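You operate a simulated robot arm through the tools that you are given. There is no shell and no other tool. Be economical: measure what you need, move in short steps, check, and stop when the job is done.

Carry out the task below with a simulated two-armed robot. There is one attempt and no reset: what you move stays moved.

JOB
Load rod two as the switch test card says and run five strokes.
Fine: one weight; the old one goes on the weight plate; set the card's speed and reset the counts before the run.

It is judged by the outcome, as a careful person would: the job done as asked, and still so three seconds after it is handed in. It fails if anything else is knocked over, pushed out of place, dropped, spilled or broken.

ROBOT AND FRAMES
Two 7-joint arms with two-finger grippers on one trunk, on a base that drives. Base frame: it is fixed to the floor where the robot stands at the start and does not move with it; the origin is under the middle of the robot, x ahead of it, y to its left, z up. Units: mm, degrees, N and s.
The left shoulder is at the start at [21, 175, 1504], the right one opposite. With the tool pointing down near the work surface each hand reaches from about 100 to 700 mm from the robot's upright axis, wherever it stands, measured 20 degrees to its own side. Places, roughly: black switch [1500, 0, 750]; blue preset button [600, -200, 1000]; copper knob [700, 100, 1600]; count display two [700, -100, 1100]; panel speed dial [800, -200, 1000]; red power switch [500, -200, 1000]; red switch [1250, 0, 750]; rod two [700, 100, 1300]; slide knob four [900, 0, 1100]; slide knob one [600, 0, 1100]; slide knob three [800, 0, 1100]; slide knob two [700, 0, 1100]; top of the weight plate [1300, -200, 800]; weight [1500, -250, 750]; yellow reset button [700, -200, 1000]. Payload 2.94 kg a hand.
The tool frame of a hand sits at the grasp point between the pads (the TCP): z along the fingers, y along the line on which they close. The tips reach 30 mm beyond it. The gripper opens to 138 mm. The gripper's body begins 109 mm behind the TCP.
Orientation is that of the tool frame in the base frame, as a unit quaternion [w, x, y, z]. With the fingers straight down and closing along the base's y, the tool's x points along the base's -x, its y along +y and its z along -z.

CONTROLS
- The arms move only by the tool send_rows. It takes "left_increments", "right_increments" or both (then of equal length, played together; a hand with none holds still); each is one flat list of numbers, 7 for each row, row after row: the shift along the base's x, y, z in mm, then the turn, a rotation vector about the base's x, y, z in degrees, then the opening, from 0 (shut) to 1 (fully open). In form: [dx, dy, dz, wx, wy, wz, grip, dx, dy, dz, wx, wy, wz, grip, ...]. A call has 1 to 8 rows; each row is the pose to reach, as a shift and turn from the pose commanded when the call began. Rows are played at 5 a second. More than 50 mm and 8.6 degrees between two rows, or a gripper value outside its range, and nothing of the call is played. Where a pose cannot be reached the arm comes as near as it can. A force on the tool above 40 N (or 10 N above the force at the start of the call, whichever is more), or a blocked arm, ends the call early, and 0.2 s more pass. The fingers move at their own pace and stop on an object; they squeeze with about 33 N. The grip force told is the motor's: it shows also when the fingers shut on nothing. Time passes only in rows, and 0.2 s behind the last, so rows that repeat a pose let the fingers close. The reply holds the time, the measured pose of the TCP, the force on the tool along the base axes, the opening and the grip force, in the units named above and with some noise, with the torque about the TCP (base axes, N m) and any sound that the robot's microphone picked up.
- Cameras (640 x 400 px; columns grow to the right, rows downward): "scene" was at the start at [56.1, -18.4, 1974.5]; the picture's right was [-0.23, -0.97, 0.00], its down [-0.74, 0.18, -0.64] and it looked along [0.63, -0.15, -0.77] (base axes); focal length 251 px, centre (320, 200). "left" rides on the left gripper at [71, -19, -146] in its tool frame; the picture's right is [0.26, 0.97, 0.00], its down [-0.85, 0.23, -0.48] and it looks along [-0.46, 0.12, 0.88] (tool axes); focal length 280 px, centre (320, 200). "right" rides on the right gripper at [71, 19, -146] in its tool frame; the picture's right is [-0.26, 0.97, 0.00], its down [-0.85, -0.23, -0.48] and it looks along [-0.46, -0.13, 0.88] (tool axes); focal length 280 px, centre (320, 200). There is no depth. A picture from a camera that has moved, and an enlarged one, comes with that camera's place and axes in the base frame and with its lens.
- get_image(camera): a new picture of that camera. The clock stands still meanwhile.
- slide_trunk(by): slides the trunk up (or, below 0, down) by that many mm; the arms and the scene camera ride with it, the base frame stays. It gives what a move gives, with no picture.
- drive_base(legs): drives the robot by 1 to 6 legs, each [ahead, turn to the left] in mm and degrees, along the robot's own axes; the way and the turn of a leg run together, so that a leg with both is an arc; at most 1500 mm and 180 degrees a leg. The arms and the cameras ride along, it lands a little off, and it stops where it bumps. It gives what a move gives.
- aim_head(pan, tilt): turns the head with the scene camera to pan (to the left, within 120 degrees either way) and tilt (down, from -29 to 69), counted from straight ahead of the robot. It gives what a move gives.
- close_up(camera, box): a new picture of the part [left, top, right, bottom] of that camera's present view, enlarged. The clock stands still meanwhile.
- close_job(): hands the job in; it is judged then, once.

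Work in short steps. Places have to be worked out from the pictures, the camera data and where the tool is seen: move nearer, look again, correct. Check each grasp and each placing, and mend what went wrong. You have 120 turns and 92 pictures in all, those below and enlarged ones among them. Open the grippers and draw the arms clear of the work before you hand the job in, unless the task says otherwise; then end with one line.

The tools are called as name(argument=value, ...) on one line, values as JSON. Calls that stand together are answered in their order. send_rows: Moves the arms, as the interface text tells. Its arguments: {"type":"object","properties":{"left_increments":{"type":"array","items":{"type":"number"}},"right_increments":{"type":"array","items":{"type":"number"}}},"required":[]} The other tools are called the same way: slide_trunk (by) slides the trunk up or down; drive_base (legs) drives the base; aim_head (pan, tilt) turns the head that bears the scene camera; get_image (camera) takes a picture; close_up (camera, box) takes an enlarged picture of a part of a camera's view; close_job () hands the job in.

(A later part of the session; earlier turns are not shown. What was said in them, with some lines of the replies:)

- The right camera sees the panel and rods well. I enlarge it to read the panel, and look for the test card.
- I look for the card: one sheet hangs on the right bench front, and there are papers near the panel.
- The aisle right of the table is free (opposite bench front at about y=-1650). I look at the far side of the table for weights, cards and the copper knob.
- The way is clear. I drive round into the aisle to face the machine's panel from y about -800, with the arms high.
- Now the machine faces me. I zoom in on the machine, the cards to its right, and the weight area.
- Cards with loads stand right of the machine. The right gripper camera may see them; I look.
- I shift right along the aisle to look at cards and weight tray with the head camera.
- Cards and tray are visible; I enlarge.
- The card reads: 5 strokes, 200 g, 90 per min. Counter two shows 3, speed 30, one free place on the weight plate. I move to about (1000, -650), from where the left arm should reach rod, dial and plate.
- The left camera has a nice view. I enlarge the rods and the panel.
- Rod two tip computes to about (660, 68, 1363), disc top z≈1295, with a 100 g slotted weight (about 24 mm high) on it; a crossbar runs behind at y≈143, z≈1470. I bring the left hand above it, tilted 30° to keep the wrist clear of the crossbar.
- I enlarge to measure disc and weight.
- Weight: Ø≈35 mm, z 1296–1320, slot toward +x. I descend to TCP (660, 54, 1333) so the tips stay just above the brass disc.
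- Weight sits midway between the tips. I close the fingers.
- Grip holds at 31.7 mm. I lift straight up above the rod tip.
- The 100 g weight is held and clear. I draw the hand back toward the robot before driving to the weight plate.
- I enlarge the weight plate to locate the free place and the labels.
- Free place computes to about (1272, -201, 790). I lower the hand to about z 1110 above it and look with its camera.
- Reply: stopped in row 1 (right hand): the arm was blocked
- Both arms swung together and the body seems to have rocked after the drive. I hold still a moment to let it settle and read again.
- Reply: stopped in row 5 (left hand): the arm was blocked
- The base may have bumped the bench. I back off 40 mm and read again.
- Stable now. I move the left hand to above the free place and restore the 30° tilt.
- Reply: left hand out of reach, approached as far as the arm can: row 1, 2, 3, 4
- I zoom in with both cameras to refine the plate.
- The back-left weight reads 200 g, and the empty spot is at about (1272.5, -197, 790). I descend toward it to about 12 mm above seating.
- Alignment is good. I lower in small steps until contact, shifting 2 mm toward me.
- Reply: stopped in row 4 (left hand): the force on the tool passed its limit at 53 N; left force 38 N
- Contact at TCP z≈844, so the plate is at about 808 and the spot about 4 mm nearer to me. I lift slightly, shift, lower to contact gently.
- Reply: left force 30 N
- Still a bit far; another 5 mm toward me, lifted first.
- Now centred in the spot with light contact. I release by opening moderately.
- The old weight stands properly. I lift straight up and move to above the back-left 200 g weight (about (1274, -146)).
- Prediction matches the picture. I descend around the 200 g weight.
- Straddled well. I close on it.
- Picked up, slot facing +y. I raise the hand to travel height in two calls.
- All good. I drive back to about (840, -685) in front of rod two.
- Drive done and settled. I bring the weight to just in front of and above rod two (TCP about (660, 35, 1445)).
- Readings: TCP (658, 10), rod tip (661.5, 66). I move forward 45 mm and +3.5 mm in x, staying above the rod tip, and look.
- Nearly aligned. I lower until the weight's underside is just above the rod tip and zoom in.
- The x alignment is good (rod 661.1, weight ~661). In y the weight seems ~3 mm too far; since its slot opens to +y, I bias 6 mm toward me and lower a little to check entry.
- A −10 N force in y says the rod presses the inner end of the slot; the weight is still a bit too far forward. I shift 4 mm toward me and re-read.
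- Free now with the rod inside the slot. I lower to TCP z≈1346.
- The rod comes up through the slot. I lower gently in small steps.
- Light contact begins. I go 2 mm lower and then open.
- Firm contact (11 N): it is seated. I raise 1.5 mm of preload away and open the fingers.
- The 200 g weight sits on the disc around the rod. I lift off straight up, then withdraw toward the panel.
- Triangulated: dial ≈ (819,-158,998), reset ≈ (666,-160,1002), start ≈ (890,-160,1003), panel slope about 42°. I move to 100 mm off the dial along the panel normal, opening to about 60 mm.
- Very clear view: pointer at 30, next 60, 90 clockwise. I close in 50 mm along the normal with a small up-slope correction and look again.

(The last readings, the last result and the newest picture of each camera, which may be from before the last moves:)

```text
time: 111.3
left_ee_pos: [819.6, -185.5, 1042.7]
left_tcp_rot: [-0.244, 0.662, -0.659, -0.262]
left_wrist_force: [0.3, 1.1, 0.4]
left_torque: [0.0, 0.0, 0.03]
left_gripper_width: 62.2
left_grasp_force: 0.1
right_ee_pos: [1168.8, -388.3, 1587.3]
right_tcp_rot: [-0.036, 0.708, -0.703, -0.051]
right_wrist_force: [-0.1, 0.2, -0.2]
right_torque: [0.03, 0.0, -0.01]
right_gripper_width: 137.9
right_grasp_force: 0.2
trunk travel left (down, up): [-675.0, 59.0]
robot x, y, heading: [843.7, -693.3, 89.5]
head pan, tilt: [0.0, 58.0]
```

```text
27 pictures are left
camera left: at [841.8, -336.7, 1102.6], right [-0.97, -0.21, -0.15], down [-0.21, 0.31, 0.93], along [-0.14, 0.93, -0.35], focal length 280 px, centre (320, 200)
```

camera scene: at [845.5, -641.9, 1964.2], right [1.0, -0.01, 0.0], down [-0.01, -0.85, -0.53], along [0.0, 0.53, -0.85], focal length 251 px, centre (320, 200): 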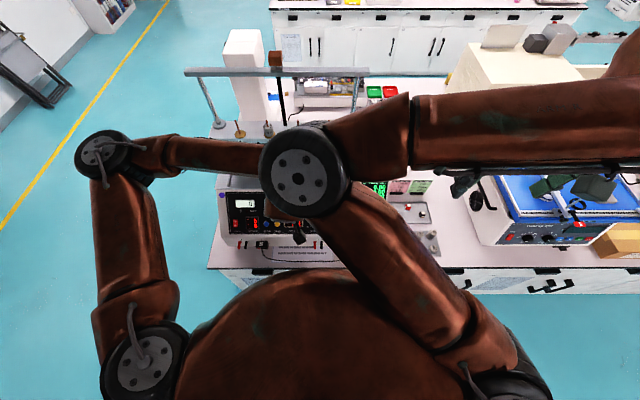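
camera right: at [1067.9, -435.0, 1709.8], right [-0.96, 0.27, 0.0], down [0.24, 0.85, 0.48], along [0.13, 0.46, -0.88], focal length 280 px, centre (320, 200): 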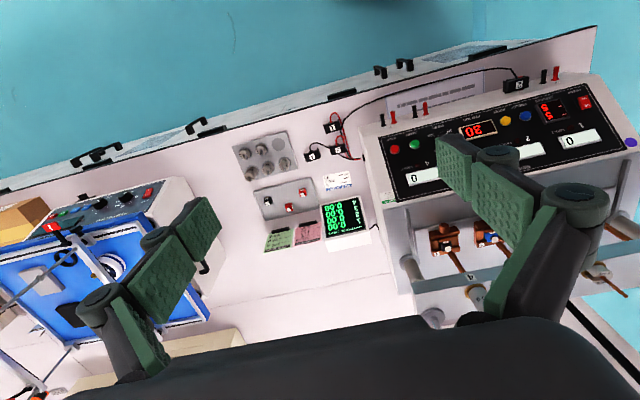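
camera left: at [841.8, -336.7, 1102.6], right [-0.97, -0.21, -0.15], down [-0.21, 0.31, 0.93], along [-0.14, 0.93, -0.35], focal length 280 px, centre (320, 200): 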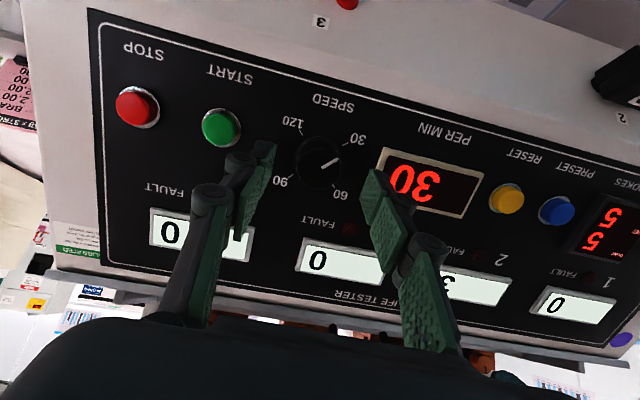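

The knob lies on the tool axis within ~2 mm, about 50 mm ahead. I advance 20 mm so the tips straddle the knob.

send_rows(left_increments=[0, 7, -7, 0, 0, 0, 0.45, 0, 11, -11.5, 0, 0, 0, 0.45, 0, 14, -15, 0, 0, 0, 0.45, 0, 14, -15, 0, 0, 0, 0.45])

close_up(camera="left", box=[220, 90, 420, 230])

```text
time: 112.3
left_ee_pos: [821.7, -171.0, 1028.8]
left_tcp_rot: [-0.244, 0.661, -0.659, -0.262]
left_wrist_force: [-0.4, -1.4, 2.6]
left_torque: [0.05, -0.1, -0.08]
left_gripper_width: 62.3
left_grasp_force: 0.0
right_ee_pos: [1167.6, -388.9, 1588.4]
right_tcp_rot: [-0.035, 0.709, -0.702, -0.051]
right_wrist_force: [0.2, 0.7, 0.7]
right_torque: [-0.01, 0.01, -0.06]
right_gripper_width: 138.3
right_grasp_force: 0.1
trunk travel left (down, up): [-675.0, 59.0]
robot x, y, heading: [843.6, -691.9, 89.4]
head pan, tilt: [0.0, 58.0]
```

```text
2.86 times, centred on (320, 160) of left
camera zoom: at [842.3, -322.0, 1088.1], right [-0.97, -0.21, -0.15], down [-0.21, 0.31, 0.93], along [-0.14, 0.93, -0.35], focal length 801 px, centre (320, 314)
```

zoom: 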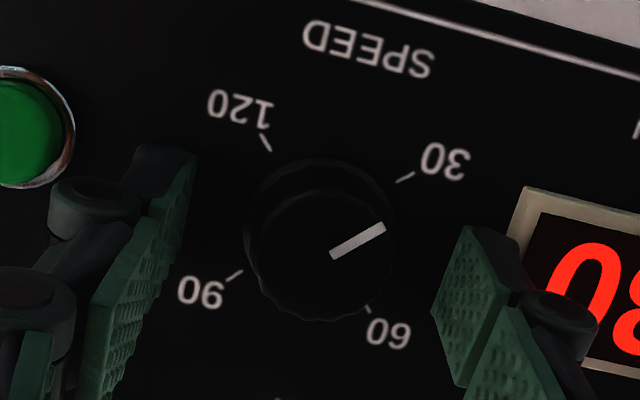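

Perfectly centred on the knob; tips just touch the panel. I back off 2 mm and close on the knob.

send_rows(left_increments=[0, -1.5, 1.7, 0, 0, 0, 0.45, 0, -1.5, 1.7, 0, 0, 0, 0.3, 0, -1.5, 1.7, 0, 0, 0, 0.2, 0, -1.5, 1.7, 0, 0, 0, 0.2, 0, -1.5, 1.7, 0, 0, 0, 0.2])

```text
time: 113.5
left_ee_pos: [820.8, -173.1, 1029.2]
left_tcp_rot: [-0.243, 0.661, -0.66, -0.261]
left_wrist_force: [1.1, -1.0, -0.9]
left_torque: [0.0, -0.2, -0.25]
left_gripper_width: 31.5
left_grasp_force: 44.5
right_ee_pos: [1168.0, -387.8, 1587.3]
right_tcp_rot: [-0.035, 0.709, -0.702, -0.051]
right_wrist_force: [1.0, -0.1, 0.4]
right_torque: [0.01, 0.0, 0.02]
right_gripper_width: 137.9
right_grasp_force: 0.1
trunk travel left (down, up): [-675.0, 59.0]
robot x, y, heading: [844.5, -690.1, 89.8]
head pan, tilt: [0.0, 58.0]
```

Gripped at 31.5 mm. I turn clockwise (about the tool axis) by 64°.

send_rows(left_increments=[0, 0, 0, -0.2, 5.34, -5.96, 0.2, 0, 0, 0, -0.41, 10.7, -11.9, 0.2, 0, 0, 0, -0.61, 16.0, -17.9, 0.2, 0, 0, 0, -0.82, 21.3, -23.8, 0.2, 0, 0, 0, -1.02, 26.7, -29.8, 0.2, 0, 0, 0, -1.23, 32.0, -35.8, 0.2, 0, 0, 0, -1.43, 37.4, -41.7, 0.2, 0, 0, 0, -1.64, 42.7, -47.7, 0.2])

get_image(camera="left")

```text
time: 115.3
left_ee_pos: [821.4, -173.4, 1029.3]
left_tcp_rot: [0.066, -0.209, 0.91, 0.352]
left_wrist_force: [9.0, -2.9, -8.9]
left_torque: [0.35, 0.86, 0.98]
left_gripper_width: 31.4
left_grasp_force: 45.1
right_ee_pos: [1170.5, -387.3, 1587.5]
right_tcp_rot: [-0.034, 0.709, -0.702, -0.052]
right_wrist_force: [-0.5, 0.3, 0.3]
right_torque: [0.01, 0.0, 0.0]
right_gripper_width: 137.7
right_grasp_force: 0.2
trunk travel left (down, up): [-675.0, 59.0]
robot x, y, heading: [844.6, -692.9, 89.7]
head pan, tilt: [0.0, 58.0]
```

```text
25 pictures are left
camera left: at [769.6, -307.8, 1106.1], right [-0.65, 0.56, 0.52], down [0.68, 0.12, 0.72], along [0.34, 0.82, -0.46], focal length 280 px, centre (320, 200)
```

left: 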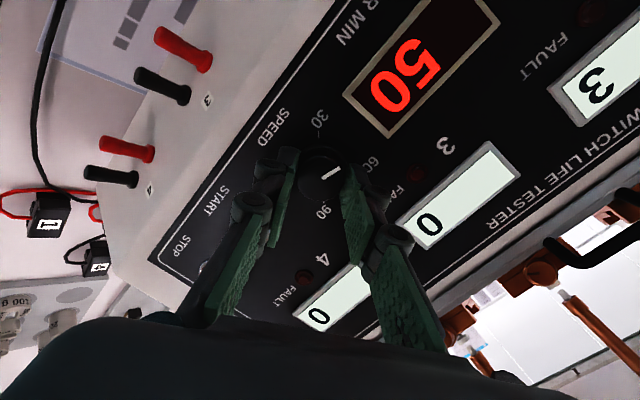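

The display reads 50: it works, about 3° per unit. I continue turning another 64°.

send_rows(left_increments=[0, 0, 0, -0.2, 5.34, -5.96, 0.2, 0, 0, 0, -0.41, 10.7, -11.9, 0.2, 0, 0, 0, -0.61, 16.0, -17.9, 0.2, 0, 0, 0, -0.82, 21.3, -23.8, 0.2, 0, 0, 0, -1.02, 26.7, -29.8, 0.2, 0, 0, 0, -1.23, 32.0, -35.8, 0.2, 0, 0, 0, -1.43, 37.4, -41.7, 0.2, 0, 0, 0, -1.64, 42.7, -47.7, 0.2])

get_image(camera="left")

```text
time: 117.1
left_ee_pos: [820.9, -174.7, 1028.7]
left_tcp_rot: [-0.129, 0.305, 0.884, 0.331]
left_wrist_force: [3.9, -14.4, -19.1]
left_torque: [0.84, 0.25, 0.32]
left_gripper_width: 31.8
left_grasp_force: 45.0
right_ee_pos: [1168.6, -388.2, 1587.1]
right_tcp_rot: [-0.035, 0.71, -0.702, -0.051]
right_wrist_force: [0.4, 0.1, 0.2]
right_torque: [-0.02, 0.04, 0.01]
right_gripper_width: 137.9
right_grasp_force: 0.1
trunk travel left (down, up): [-675.0, 59.0]
robot x, y, heading: [846.4, -692.3, 89.8]
head pan, tilt: [0.0, 58.0]
```

```text
24 pictures are left
camera left: at [757.2, -251.6, 1157.4], right [0.4, 0.69, 0.6], down [0.82, -0.56, 0.11], along [0.41, 0.45, -0.79], focal length 280 px, centre (320, 200)
```

left: 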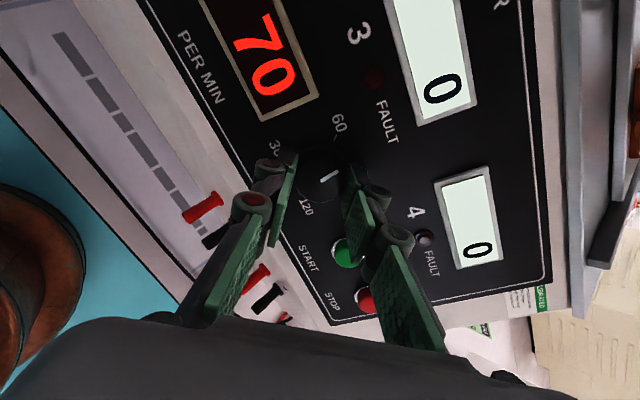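

Reads 70 at 128°; 90 should be at 180°. I turn another 52°.

send_rows(left_increments=[0, 0, 0, -0.19, 4.96, -5.54, 0.2, 0, 0, 0, -0.38, 9.91, -11.07, 0.2, 0, 0, 0, -0.57, 14.87, -16.6, 0.2, 0, 0, 0, -0.76, 19.8, -22.1, 0.2, 0, 0, 0, -0.95, 24.8, -27.7, 0.2, 0, 0, 0, -1.14, 29.7, -33.2, 0.2, 0, 0, 0, -1.33, 34.7, -38.7, 0.2, 0, 0, 0, -1.33, 34.7, -38.7, 0.2])

get_image(camera="left")

```text
time: 118.9
left_ee_pos: [814.5, -214.8, 1065.6]
left_tcp_rot: [-0.258, 0.66, 0.661, 0.245]
left_wrist_force: [-0.7, -0.4, -0.1]
left_torque: [-0.01, -0.01, -0.04]
left_gripper_width: 27.4
left_grasp_force: 0.1
left hand out of reach, approached as far as the arm can: row 5, 6, 7, 8
right_ee_pos: [1167.3, -385.6, 1587.9]
right_tcp_rot: [-0.036, 0.709, -0.702, -0.05]
right_wrist_force: [0.1, 0.4, 0.1]
right_torque: [-0.01, -0.02, 0.02]
right_gripper_width: 138.2
right_grasp_force: 0.0
trunk travel left (down, up): [-675.0, 59.0]
robot x, y, heading: [845.4, -691.2, 90.1]
head pan, tilt: [0.0, 58.0]
```

```text
23 pictures are left
camera left: at [797.8, -259.8, 1221.1], right [0.97, 0.2, 0.16], down [0.23, -0.95, -0.21], along [0.11, 0.24, -0.96], focal length 280 px, centre (320, 200)
```

left: 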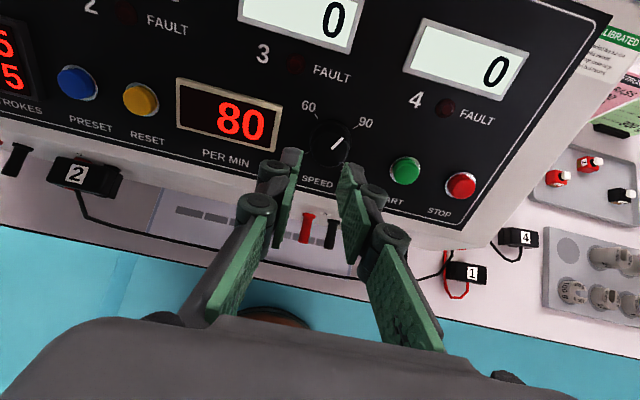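

The arm ran out of wrist range and slipped off harmlessly; the display reads 80. I roll the hand back 68°, re-centred at 40 mm standoff, opened.

send_rows(left_increments=[0, 0, 0, 0.15, -5.65, 6.33, 0.3, 0, 0, 0, 0.3, -11.3, 12.66, 0.4, 1, 2, -1, 0.45, -16.95, 19, 0.45, 3, 5, -2, 0.6, -22.6, 25.3, 0.45, 4, 8, -4, 0.75, -28.2, 31.6, 0.45, 5, 11, -5, 0.9, -33.9, 38, 0.45, 6, 14, -6, 1.05, -39.5, 44.3, 0.45, 6.5, 15, -7, 1.2, -45.2, 50.6, 0.45])

get_image(camera="left")

```text
time: 120.7
left_ee_pos: [822.7, -202.2, 1058.7]
left_tcp_rot: [-0.078, 0.178, 0.918, 0.345]
left_wrist_force: [0.4, -0.7, -0.9]
left_torque: [0.01, 0.0, 0.01]
left_gripper_width: 62.1
left_grasp_force: 0.1
right_ee_pos: [1168.5, -386.9, 1587.3]
right_tcp_rot: [-0.036, 0.709, -0.702, -0.051]
right_wrist_force: [0.3, 0.9, 0.2]
right_torque: [0.0, -0.01, -0.01]
right_gripper_width: 138.1
right_grasp_force: 0.0
trunk travel left (down, up): [-675.0, 59.0]
robot x, y, heading: [847.8, -690.7, 89.7]
head pan, tilt: [0.0, 58.0]
```

```text
22 pictures are left
camera left: at [752.2, -293.3, 1174.1], right [0.13, 0.75, 0.65], down [0.88, -0.39, 0.27], along [0.45, 0.54, -0.71], focal length 280 px, centre (320, 200)
```

left: 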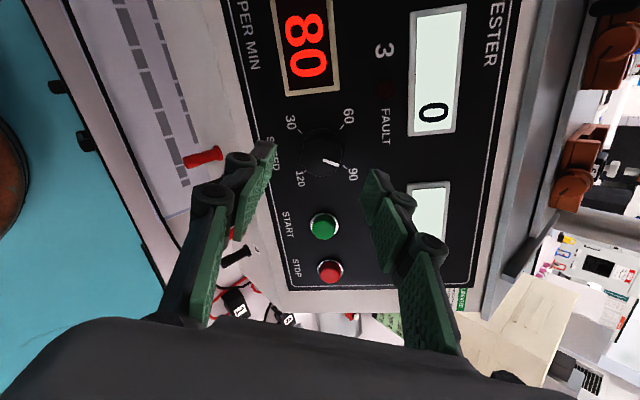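

Aligned with the knob again. I advance to the grip pose and close.

send_rows(left_increments=[-0.5, 14, -15, 0, 0, 0, 0.45, -1.5, 24, -25, 0, 0, 0, 0.45, -1.5, 28, -29, 0, 0, 0, 0.45, -1.5, 28, -29, 0, 0, 0, 0.3, -1.5, 28, -29, 0, 0, 0, 0.2, -1.5, 28, -29, 0, 0, 0, 0.2, -1.5, 28, -29, 0, 0, 0, 0.2])

```text
time: 122.3
left_ee_pos: [822.1, -174.3, 1028.3]
left_tcp_rot: [-0.079, 0.18, 0.918, 0.343]
left_wrist_force: [-1.8, -0.6, -8.4]
left_torque: [0.44, -0.1, -0.1]
left_gripper_width: 32.3
left_grasp_force: 44.7
right_ee_pos: [1168.0, -387.9, 1587.8]
right_tcp_rot: [-0.035, 0.71, -0.702, -0.05]
right_wrist_force: [-0.5, 0.3, 1.2]
right_torque: [0.0, -0.04, -0.01]
right_gripper_width: 138.2
right_grasp_force: 0.0
trunk travel left (down, up): [-675.0, 59.0]
robot x, y, heading: [843.1, -690.7, 89.4]
head pan, tilt: [0.0, 58.0]
```

Gripped. I turn 22° clockwise and read.

send_rows(left_increments=[0, 0, 0, -0.12, 4.9, -5.46, 0.2, 0, 0, 0, -0.25, 9.8, -10.9, 0.2, 0, 0, 0, -0.37, 14.65, -16.4, 0.2, 0, 0, 0, -0.37, 14.65, -16.4, 0.2])

close_up(camera="left", box=[180, 0, 460, 260])

```text
time: 123.3
left_ee_pos: [820.4, -174.0, 1028.7]
left_tcp_rot: [-0.145, 0.352, 0.867, 0.323]
left_wrist_force: [-0.9, -2.2, -10.3]
left_torque: [0.6, -0.03, 0.02]
left_gripper_width: 31.8
left_grasp_force: 45.1
right_ee_pos: [1167.8, -386.7, 1587.9]
right_tcp_rot: [-0.035, 0.71, -0.702, -0.05]
right_wrist_force: [0.2, 0.0, 0.9]
right_torque: [0.02, 0.02, 0.0]
right_gripper_width: 138.3
right_grasp_force: 0.1
trunk travel left (down, up): [-675.0, 59.0]
robot x, y, heading: [848.1, -691.6, 89.8]
head pan, tilt: [0.0, 58.0]
```

```text
1.54 times, centred on (320, 130) of left
camera zoom: at [760.1, -245.4, 1162.3], right [0.49, 0.66, 0.57], down [0.78, -0.63, 0.06], along [0.39, 0.41, -0.82], focal length 431 px, centre (320, 308)
```

zoom: 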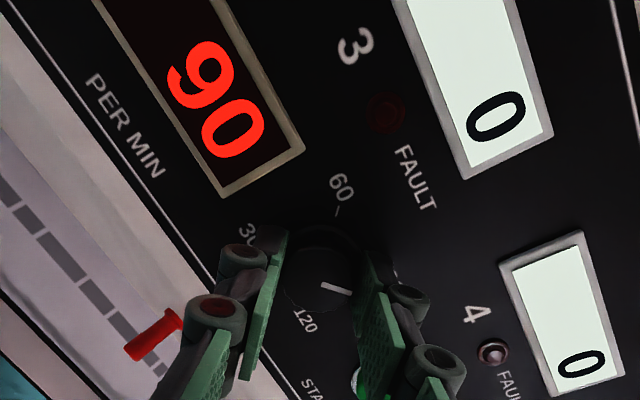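

The display reads 90. I open, retreat along the normal, and roll back toward neutral.

send_rows(left_increments=[0, 0, 0, 0, 0, 0, 0.35, 0, 0, 0, 0, 0, 0, 0.45, 1, -24, 27, 0, 0, 0, 0.45, 2, -48, 54, 0, 0, 0, 0.45, 2, -58, 66, 0.15, -5.65, 6.33, 0.45, 2, -67, 75, 0.3, -11.3, 12.66, 0.3, 2, -67, 75, 0.45, -16.95, 19, 0.1, 2, -67, 75, 0.6, -22.6, 25.3, 0])

send_rows(left_increments=[-8, 0, 0, 0.15, -5.65, 6.33, 0, -20, 0, 0, 0.3, -11.3, 12.66, 0, -40, 0, 0, 0.45, -16.95, 19, 0, -60, 0, 0, 0.6, -22.6, 25.3, 0, -80, 0, 0, 0.75, -28.2, 31.6, 0, -100, 0, 0, 0.9, -33.9, 38, 0, -120, 0, 0, 1.05, -39.5, 44.3, 0, -145, 0, 0, 1.2, -45.2, 50.6, 0])

get_image(camera="left")

```text
time: 125.1
left_ee_pos: [824.0, -238.8, 1105.1]
left_tcp_rot: [-0.041, 0.082, 0.932, 0.351]
left_wrist_force: [-1.1, -0.3, -0.2]
left_torque: [0.0, -0.01, -0.04]
left_gripper_width: 0.0
left_grasp_force: 4.6
right_ee_pos: [1169.2, -385.6, 1586.6]
right_tcp_rot: [-0.033, 0.709, -0.702, -0.049]
right_wrist_force: [-0.5, 0.2, 0.0]
right_torque: [-0.02, -0.03, 0.01]
right_gripper_width: 137.8
right_grasp_force: 0.1
trunk travel left (down, up): [-675.0, 59.0]
robot x, y, heading: [847.6, -688.8, 89.6]
head pan, tilt: [0.0, 58.0]
```

```text
time: 126.9
left_ee_pos: [676.0, -241.1, 1103.8]
left_tcp_rot: [0.167, -0.45, 0.82, 0.311]
left_wrist_force: [-0.6, 0.3, -0.2]
left_torque: [-0.01, 0.01, 0.0]
left_gripper_width: 0.1
left_grasp_force: 28.4
right_ee_pos: [1167.5, -388.1, 1587.6]
right_tcp_rot: [-0.037, 0.71, -0.702, -0.05]
right_wrist_force: [-0.8, -0.5, -0.7]
right_torque: [-0.01, -0.07, -0.04]
right_gripper_width: 138.1
right_grasp_force: 0.0
trunk travel left (down, up): [-675.0, 59.0]
robot x, y, heading: [846.6, -693.1, 89.5]
head pan, tilt: [0.0, 58.0]
```

```text
20 pictures are left
camera left: at [655.0, -392.0, 1165.9], right [-0.95, 0.22, 0.21], down [0.27, 0.32, 0.91], along [0.13, 0.92, -0.36], focal length 280 px, centre (320, 200)
```

left: 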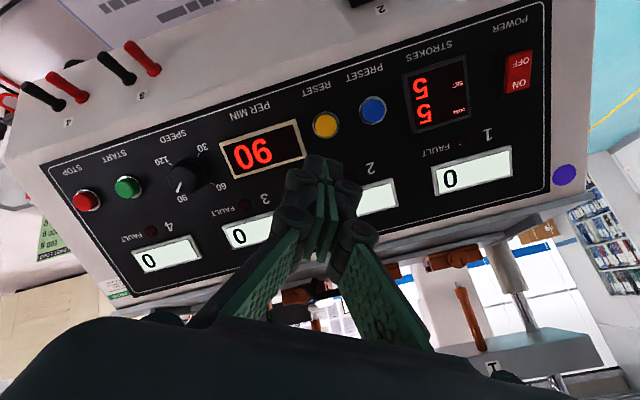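

Speed 90 is set. Reset is about 7 mm further −x and 4 mm down-slope of my axis. I close in 85 mm with that correction and look.

send_rows(left_increments=[-4, 18, -22, 0, 0, 0, 0, -7.5, 36, -44, 0, 0, 0, 0, -7.5, 53, -66, 0, 0, 0, 0, -7.5, 53, -66, 0, 0, 0, 0])

get_image(camera="left")

```text
time: 127.9
left_ee_pos: [669.9, -187.8, 1038.7]
left_tcp_rot: [0.165, -0.449, 0.82, 0.313]
left_wrist_force: [-0.1, 0.6, -0.2]
left_torque: [-0.04, 0.02, 0.02]
left_gripper_width: 0.0
left_grasp_force: 29.1
right_ee_pos: [1168.5, -387.0, 1587.7]
right_tcp_rot: [-0.036, 0.709, -0.702, -0.051]
right_wrist_force: [-0.1, 0.7, 0.3]
right_torque: [0.03, 0.04, -0.01]
right_gripper_width: 137.9
right_grasp_force: 0.0
trunk travel left (down, up): [-675.0, 59.0]
robot x, y, heading: [846.4, -686.7, 89.8]
head pan, tilt: [0.0, 58.0]
```

```text
19 pictures are left
camera left: at [648.8, -337.7, 1100.2], right [-0.95, 0.22, 0.21], down [0.27, 0.32, 0.91], along [0.13, 0.92, -0.36], focal length 280 px, centre (320, 200)
```

left: 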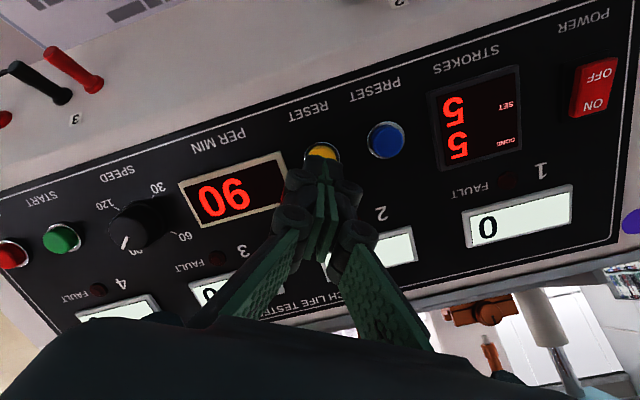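

Aligned on the yellow button. I press gently in small steps and come back.

send_rows(left_increments=[-0.5, 2.7, -3, 0, 0, 0, 0, -0.5, 4.7, -5.2, 0, 0, 0, 0, -0.5, 6, -6.7, 0, 0, 0, 0, -0.5, 7.3, -8.2, 0, 0, 0, 0, -0.5, 8.3, -9.3, 0, 0, 0, 0, -0.5, 8.3, -9.3, 0, 0, 0, 0])

get_image(camera="left")

```text
time: 129.3
left_ee_pos: [670.5, -180.4, 1028.9]
left_tcp_rot: [0.165, -0.45, 0.82, 0.313]
left_wrist_force: [-0.9, -1.8, 0.9]
left_torque: [0.0, 0.01, -0.02]
left_gripper_width: 0.2
left_grasp_force: 28.6
right_ee_pos: [1167.9, -387.4, 1587.4]
right_tcp_rot: [-0.035, 0.709, -0.702, -0.05]
right_wrist_force: [-1.2, 0.1, 0.3]
right_torque: [-0.03, 0.0, -0.01]
right_gripper_width: 138.0
right_grasp_force: 0.0
trunk travel left (down, up): [-675.0, 59.0]
robot x, y, heading: [841.4, -690.3, 89.6]
head pan, tilt: [0.0, 58.0]
```

```text
18 pictures are left
camera left: at [649.0, -329.8, 1091.0], right [-0.95, 0.22, 0.21], down [0.27, 0.32, 0.91], along [0.13, 0.92, -0.36], focal length 280 px, centre (320, 200)
```

left: 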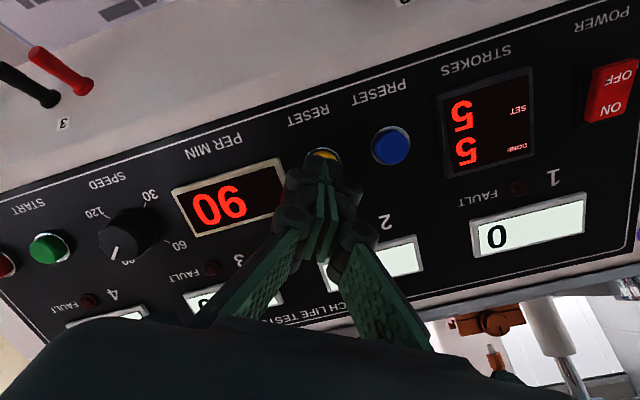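

Just touching; not yet pressed. I push a further 6 mm.

send_rows(left_increments=[0, 1.3, -1.5, 0, 0, 0, 0, 0, 2.7, -3, 0, 0, 0, 0, 0, 4, -4.5, 0, 0, 0, 0, 0, 4, -4.5, 0, 0, 0, 0])

get_image(camera="left")

```text
time: 130.3
left_ee_pos: [670.6, -175.3, 1026.0]
left_tcp_rot: [0.165, -0.45, 0.82, 0.314]
left_wrist_force: [0.2, -5.4, 9.6]
left_torque: [0.14, -0.04, 0.02]
left_gripper_width: 6.0
left_grasp_force: 28.0
right_ee_pos: [1168.8, -388.1, 1588.5]
right_tcp_rot: [-0.036, 0.711, -0.701, -0.051]
right_wrist_force: [0.2, -0.3, 0.3]
right_torque: [0.01, 0.02, 0.03]
right_gripper_width: 138.2
right_grasp_force: 0.0
trunk travel left (down, up): [-675.0, 59.0]
robot x, y, heading: [846.8, -688.4, 89.7]
head pan, tilt: [0.0, 58.0]
heard: click
```

```text
17 pictures are left
camera left: at [648.9, -326.8, 1087.4], right [-0.95, 0.22, 0.21], down [0.27, 0.31, 0.91], along [0.13, 0.92, -0.36], focal length 280 px, centre (320, 200)
```

left: 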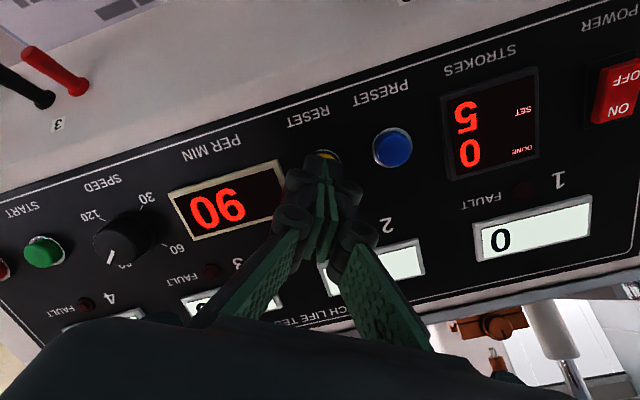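

Click heard and DONE went to 0. I back off, move over to the green START button and look.

send_rows(left_increments=[0, -20, 22.5, 0, 0, 0, 0, 0, -43, 48, 0, 0, 0, 0, 45, -43, 48, 0, 0, 0, 0, 90, -43, 48, 0, 0, 0, 0, 135, -43, 48, 0, 0, 0, 0, 180, -43, 48, 0, 0, 0, 0, 222, -43, 48, 0, 0, 0, 0, 222, -43, 48, 0, 0, 0, 0])

get_image(camera="left")

```text
time: 132.1
left_ee_pos: [892.4, -219.9, 1073.1]
left_tcp_rot: [0.164, -0.45, 0.82, 0.314]
left_wrist_force: [-1.2, 0.2, -0.4]
left_torque: [0.0, -0.03, -0.01]
left_gripper_width: 0.0
left_grasp_force: 28.4
right_ee_pos: [1168.1, -388.1, 1587.5]
right_tcp_rot: [-0.036, 0.709, -0.702, -0.051]
right_wrist_force: [-0.6, 0.6, 0.4]
right_torque: [-0.01, -0.02, 0.01]
right_gripper_width: 138.3
right_grasp_force: 0.1
trunk travel left (down, up): [-675.0, 59.0]
robot x, y, heading: [844.7, -691.0, 89.6]
head pan, tilt: [0.0, 58.0]
```

```text
16 pictures are left
camera left: at [870.4, -369.4, 1135.6], right [-0.95, 0.22, 0.21], down [0.27, 0.32, 0.91], along [0.13, 0.92, -0.36], focal length 280 px, centre (320, 200)
```

left: 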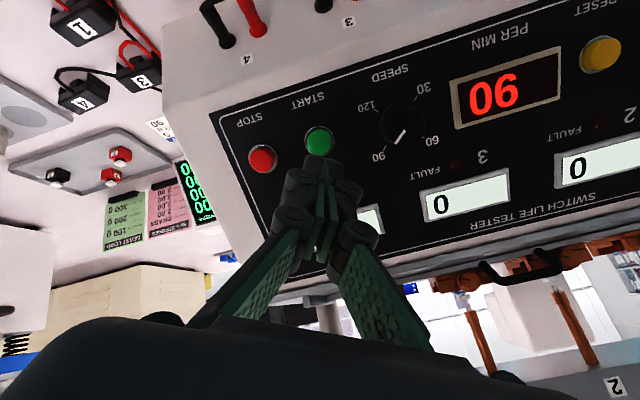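

Counter two shows 0, and START is exactly on the tool axis. I press it with the same stroke.

send_rows(left_increments=[0, 20, -22.5, 0, 0, 0, 0, 0, 33, -37, 0, 0, 0, 0, 0, 38, -42.5, 0, 0, 0, 0, 0, 40.5, -45.3, 0, 0, 0, 0, 0, 43, -48, 0, 0, 0, 0, 0, 43, -48, 0, 0, 0, 0])

```text
time: 133.5
left_ee_pos: [893.7, -177.3, 1025.3]
left_tcp_rot: [0.164, -0.45, 0.82, 0.314]
left_wrist_force: [1.0, -4.7, 9.6]
left_torque: [0.16, -0.01, 0.03]
left_gripper_width: 5.8
left_grasp_force: 28.2
right_ee_pos: [1168.4, -389.9, 1588.0]
right_tcp_rot: [-0.037, 0.709, -0.702, -0.052]
right_wrist_force: [-0.4, -0.9, -0.4]
right_torque: [0.0, -0.03, 0.0]
right_gripper_width: 138.2
right_grasp_force: 0.0
trunk travel left (down, up): [-675.0, 59.0]
robot x, y, heading: [846.1, -691.1, 89.7]
head pan, tilt: [0.0, 58.0]
heard: click
```

Click heard. I back off and let the run (about 3.5 s) pass.

send_rows(left_increments=[0, -20, 22.5, 0, 0, 0, 0, 0, -43, 48, 0, 0, 0, 0, 0, -75, 80, 0, 0, 0, 0, 0, -110, 105, 0, 0, 0, 0.1, 0, -110, 105, 0, 0, 0, 0.3, 0, -110, 105, 0, 0, 0, 0.5, 0, -110, 105, 0, 0, 0, 0.5, 0, -110, 105, 0, 0, 0, 0.5])

send_rows(left_increments=[0, 0, 0, 0, 0, 0, 0.5, 0, 0, 0, 0, 0, 0, 0.5, 0, 0, 0, 0, 0, 0, 0.5, 0, 0, 0, 0, 0, 0, 0.5, 0, 0, 0, 0, 0, 0, 0.5, 0, 0, 0, 0, 0, 0, 0.5, 0, 0, 0, 0, 0, 0, 0.5, 0, 0, 0, 0, 0, 0, 0.5])

send_rows(left_increments=[0, 0, 0, 0, 0, 0, 0.5, 0, 0, 0, 0, 0, 0, 0.5, 0, 0, 0, 0, 0, 0, 0.5, 0, 0, 0, 0, 0, 0, 0.5, 0, 0, 0, 0, 0, 0, 0.5, 0, 0, 0, 0, 0, 0, 0.5, 0, 0, 0, 0, 0, 0, 0.5, 0, 0, 0, 0, 0, 0, 0.5])

get_image(camera="left")

get_image(camera="scene")

```text
time: 135.3
left_ee_pos: [892.0, -286.2, 1129.7]
left_tcp_rot: [0.165, -0.449, 0.82, 0.313]
left_wrist_force: [1.5, -0.5, -0.2]
left_torque: [-0.03, 0.01, -0.01]
left_gripper_width: 68.9
left_grasp_force: 0.1
right_ee_pos: [1169.5, -386.9, 1586.8]
right_tcp_rot: [-0.035, 0.709, -0.702, -0.05]
right_wrist_force: [1.0, 1.4, 0.2]
right_torque: [0.02, 0.01, 0.01]
right_gripper_width: 137.9
right_grasp_force: 0.0
trunk travel left (down, up): [-675.0, 59.0]
robot x, y, heading: [843.9, -690.6, 89.5]
head pan, tilt: [0.0, 58.0]
```

```text
time: 137.1
left_ee_pos: [893.1, -286.9, 1129.7]
left_tcp_rot: [0.165, -0.45, 0.82, 0.312]
left_wrist_force: [0.0, -0.1, 0.2]
left_torque: [0.04, 0.01, 0.02]
left_gripper_width: 69.0
left_grasp_force: 0.1
right_ee_pos: [1168.3, -387.5, 1587.4]
right_tcp_rot: [-0.036, 0.709, -0.702, -0.052]
right_wrist_force: [0.5, 0.7, -0.1]
right_torque: [-0.04, 0.0, 0.01]
right_gripper_width: 138.0
right_grasp_force: 0.0
trunk travel left (down, up): [-675.0, 59.0]
robot x, y, heading: [847.1, -690.0, 89.7]
head pan, tilt: [0.0, 58.0]
```

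```text
time: 138.9
left_ee_pos: [891.3, -286.8, 1129.5]
left_tcp_rot: [0.164, -0.45, 0.82, 0.313]
left_wrist_force: [-0.8, -0.7, 0.7]
left_torque: [0.0, 0.05, 0.03]
left_gripper_width: 68.9
left_grasp_force: 0.1
right_ee_pos: [1168.1, -386.6, 1587.8]
right_tcp_rot: [-0.036, 0.709, -0.702, -0.051]
right_wrist_force: [-0.5, -0.5, 0.1]
right_torque: [-0.05, 0.02, 0.01]
right_gripper_width: 138.0
right_grasp_force: 0.0
trunk travel left (down, up): [-675.0, 59.0]
robot x, y, heading: [842.2, -689.5, 89.7]
head pan, tilt: [0.0, 58.0]
```

```text
15 pictures are left
camera left: at [871.1, -436.4, 1192.1], right [-0.95, 0.22, 0.21], down [0.27, 0.32, 0.91], along [0.13, 0.92, -0.36], focal length 280 px, centre (320, 200)
```

left: 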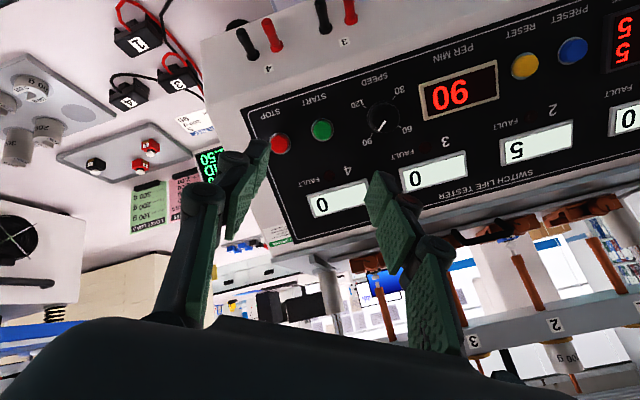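

```text
14 pictures are left
camera scene: at [845.8, -641.9, 1964.2], right [1.0, -0.01, 0.0], down [-0.01, -0.85, -0.53], along [0.0, 0.53, -0.85], focal length 251 px, centre (320, 200)
```

scene: 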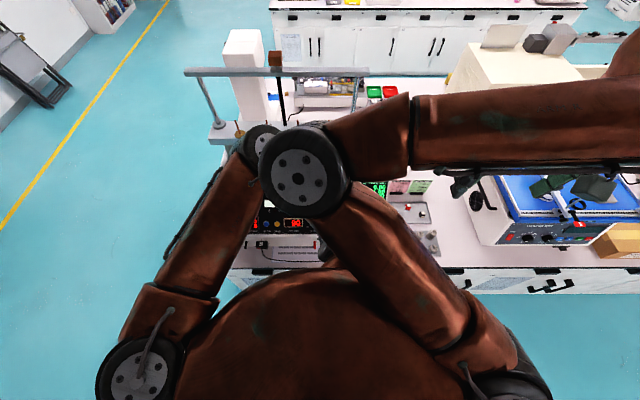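

Counter two shows 5, DONE 5, speed 90. I check the meter and the rod weight.

close_up(camera="left", box=[120, 100, 260, 240])

close_up(camera="scene", box=[350, 160, 450, 240])

```text
2.86 times, centred on (190, 170) of left
camera zoom: at [871.1, -436.4, 1192.1], right [-0.95, 0.22, 0.21], down [0.27, 0.32, 0.91], along [0.13, 0.92, -0.36], focal length 801 px, centre (691, 286)
```

zoom: 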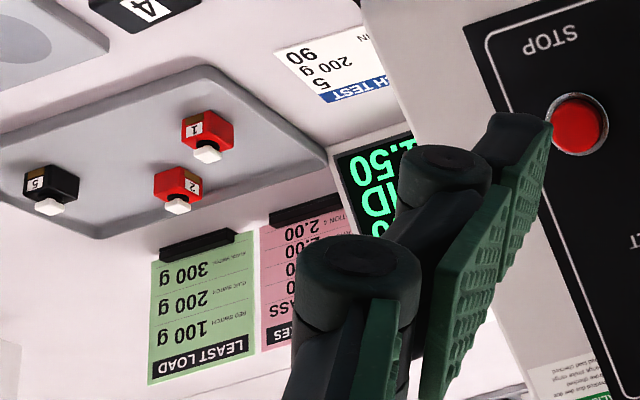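

```text
5.00 times, centred on (400, 200) of scene
camera zoom: at [845.8, -641.9, 1964.2], right [1.0, -0.01, 0.0], down [-0.01, -0.85, -0.53], along [0.0, 0.53, -0.85], focal length 1256 px, centre (-80, 200)
```

zoom: 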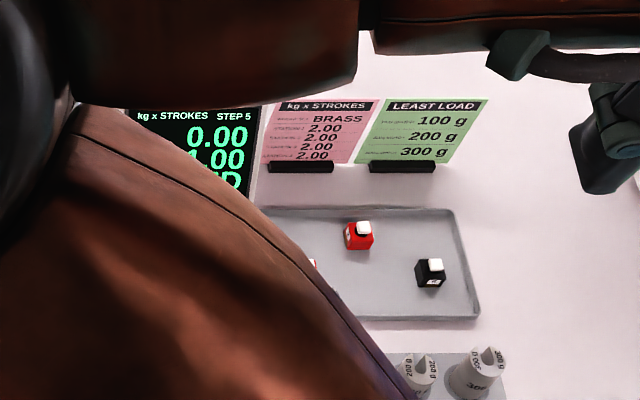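

The meter shows 1.00 kg·strokes for rod two (200 g × 5), matching. I open the gripper and back the robot away, then take a last look.

drive_base(legs=[[-150, 0]])

send_rows(left_increments=[0, 0, 20, 0, 0, 0, 0.8, 0, 0, 40, 0, 0, 0, 1, 0, 0, 40, 0, 0, 0, 1, 0, 0, 40, 0, 0, 0, 1])

get_image(camera="left")

get_image(camera="scene")

```text
time: 140.3
left_ee_pos: [893.2, -440.7, 1131.1]
left_tcp_rot: [0.165, -0.449, 0.82, 0.315]
left_wrist_force: [-0.7, -0.4, 0.2]
left_torque: [0.05, 0.02, -0.02]
left_gripper_width: 68.8
left_grasp_force: 0.0
right_ee_pos: [1167.4, -544.6, 1588.5]
right_tcp_rot: [-0.036, 0.709, -0.702, -0.052]
right_wrist_force: [0.3, -0.3, 0.0]
right_torque: [0.11, 0.02, -0.05]
right_gripper_width: 137.7
right_grasp_force: 0.1
trunk travel left (down, up): [-675.0, 59.0]
robot x, y, heading: [841.8, -844.8, 89.8]
head pan, tilt: [0.0, 58.0]
```

```text
time: 141.3
left_ee_pos: [891.1, -437.6, 1169.9]
left_tcp_rot: [0.165, -0.449, 0.82, 0.313]
left_wrist_force: [-0.5, -0.6, -1.0]
left_torque: [0.02, -0.01, -0.01]
left_gripper_width: 137.9
left_grasp_force: 0.0
right_ee_pos: [1169.6, -540.5, 1587.7]
right_tcp_rot: [-0.036, 0.709, -0.702, -0.051]
right_wrist_force: [-1.3, 0.2, -0.2]
right_torque: [-0.01, 0.0, 0.02]
right_gripper_width: 138.2
right_grasp_force: 0.0
trunk travel left (down, up): [-675.0, 59.0]
robot x, y, heading: [845.2, -849.3, 89.8]
head pan, tilt: [0.0, 58.0]
```

```text
11 pictures are left
camera left: at [870.2, -587.9, 1232.5], right [-0.95, 0.22, 0.21], down [0.27, 0.32, 0.91], along [0.13, 0.92, -0.36], focal length 280 px, centre (320, 200)
```

left: 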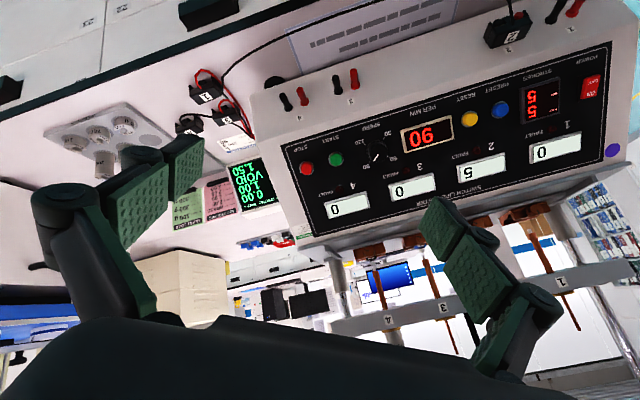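

```text
10 pictures are left
camera scene: at [844.0, -793.4, 1964.2], right [1.0, 0.0, 0.0], down [0.0, -0.85, -0.53], along [0.0, 0.53, -0.85], focal length 251 px, centre (320, 200)
```

scene: 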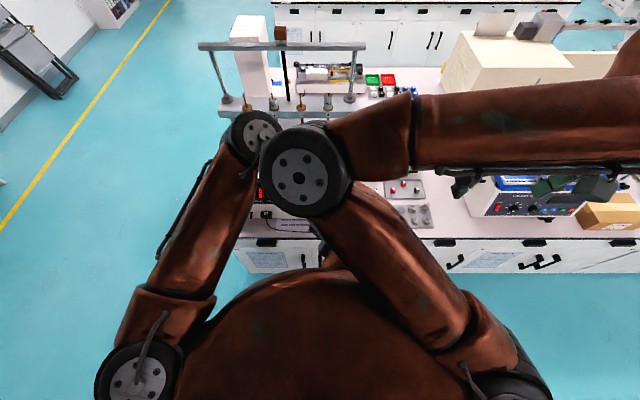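

Row three reads VOID (unloaded, not our concern); row two 1.00. A last zoom on the rods and the plate.

close_up(camera="scene", box=[200, 60, 300, 130])

close_up(camera="scene", box=[370, 160, 450, 240])

```text
5.71 times, centred on (250, 95) of scene
camera zoom: at [844.0, -793.4, 1964.2], right [1.0, 0.0, 0.0], down [0.0, -0.85, -0.53], along [0.0, 0.53, -0.85], focal length 1436 px, centre (720, 800)
```

zoom: 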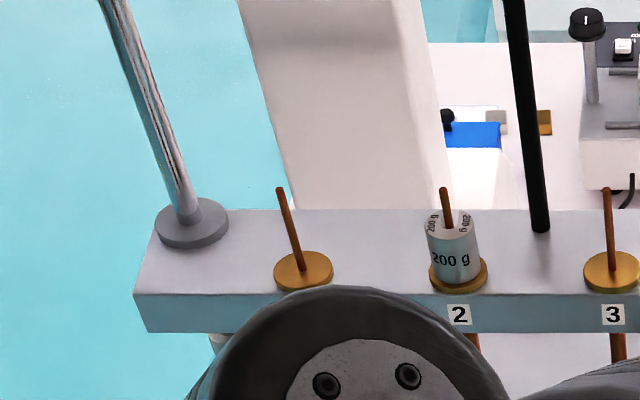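

```text
5.00 times, centred on (410, 200) of scene
camera zoom: at [844.0, -793.4, 1964.2], right [1.0, 0.0, 0.0], down [0.0, -0.85, -0.53], along [0.0, 0.53, -0.85], focal length 1256 px, centre (-130, 200)
```

zoom: 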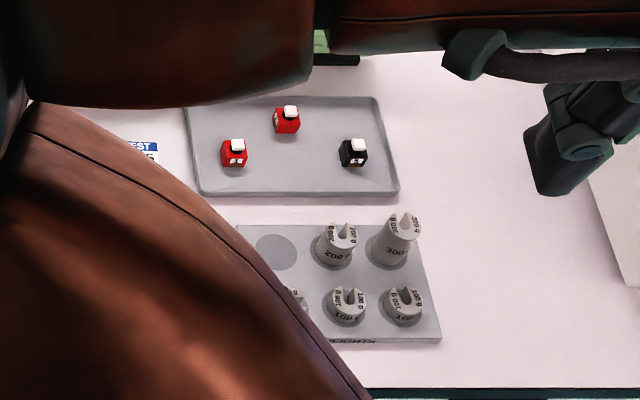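

Everything is in place: 200 g on rod two, the 100 g on the plate, count 5. I hand in.

close_job()

```text
The job is handed in.
```

Rod two now carries the single 200 g weight the card calls for. The old 100 g is on the weight plate. I set the speed to 90 and reset the counts, then ran five strokes: counter two reads 5.
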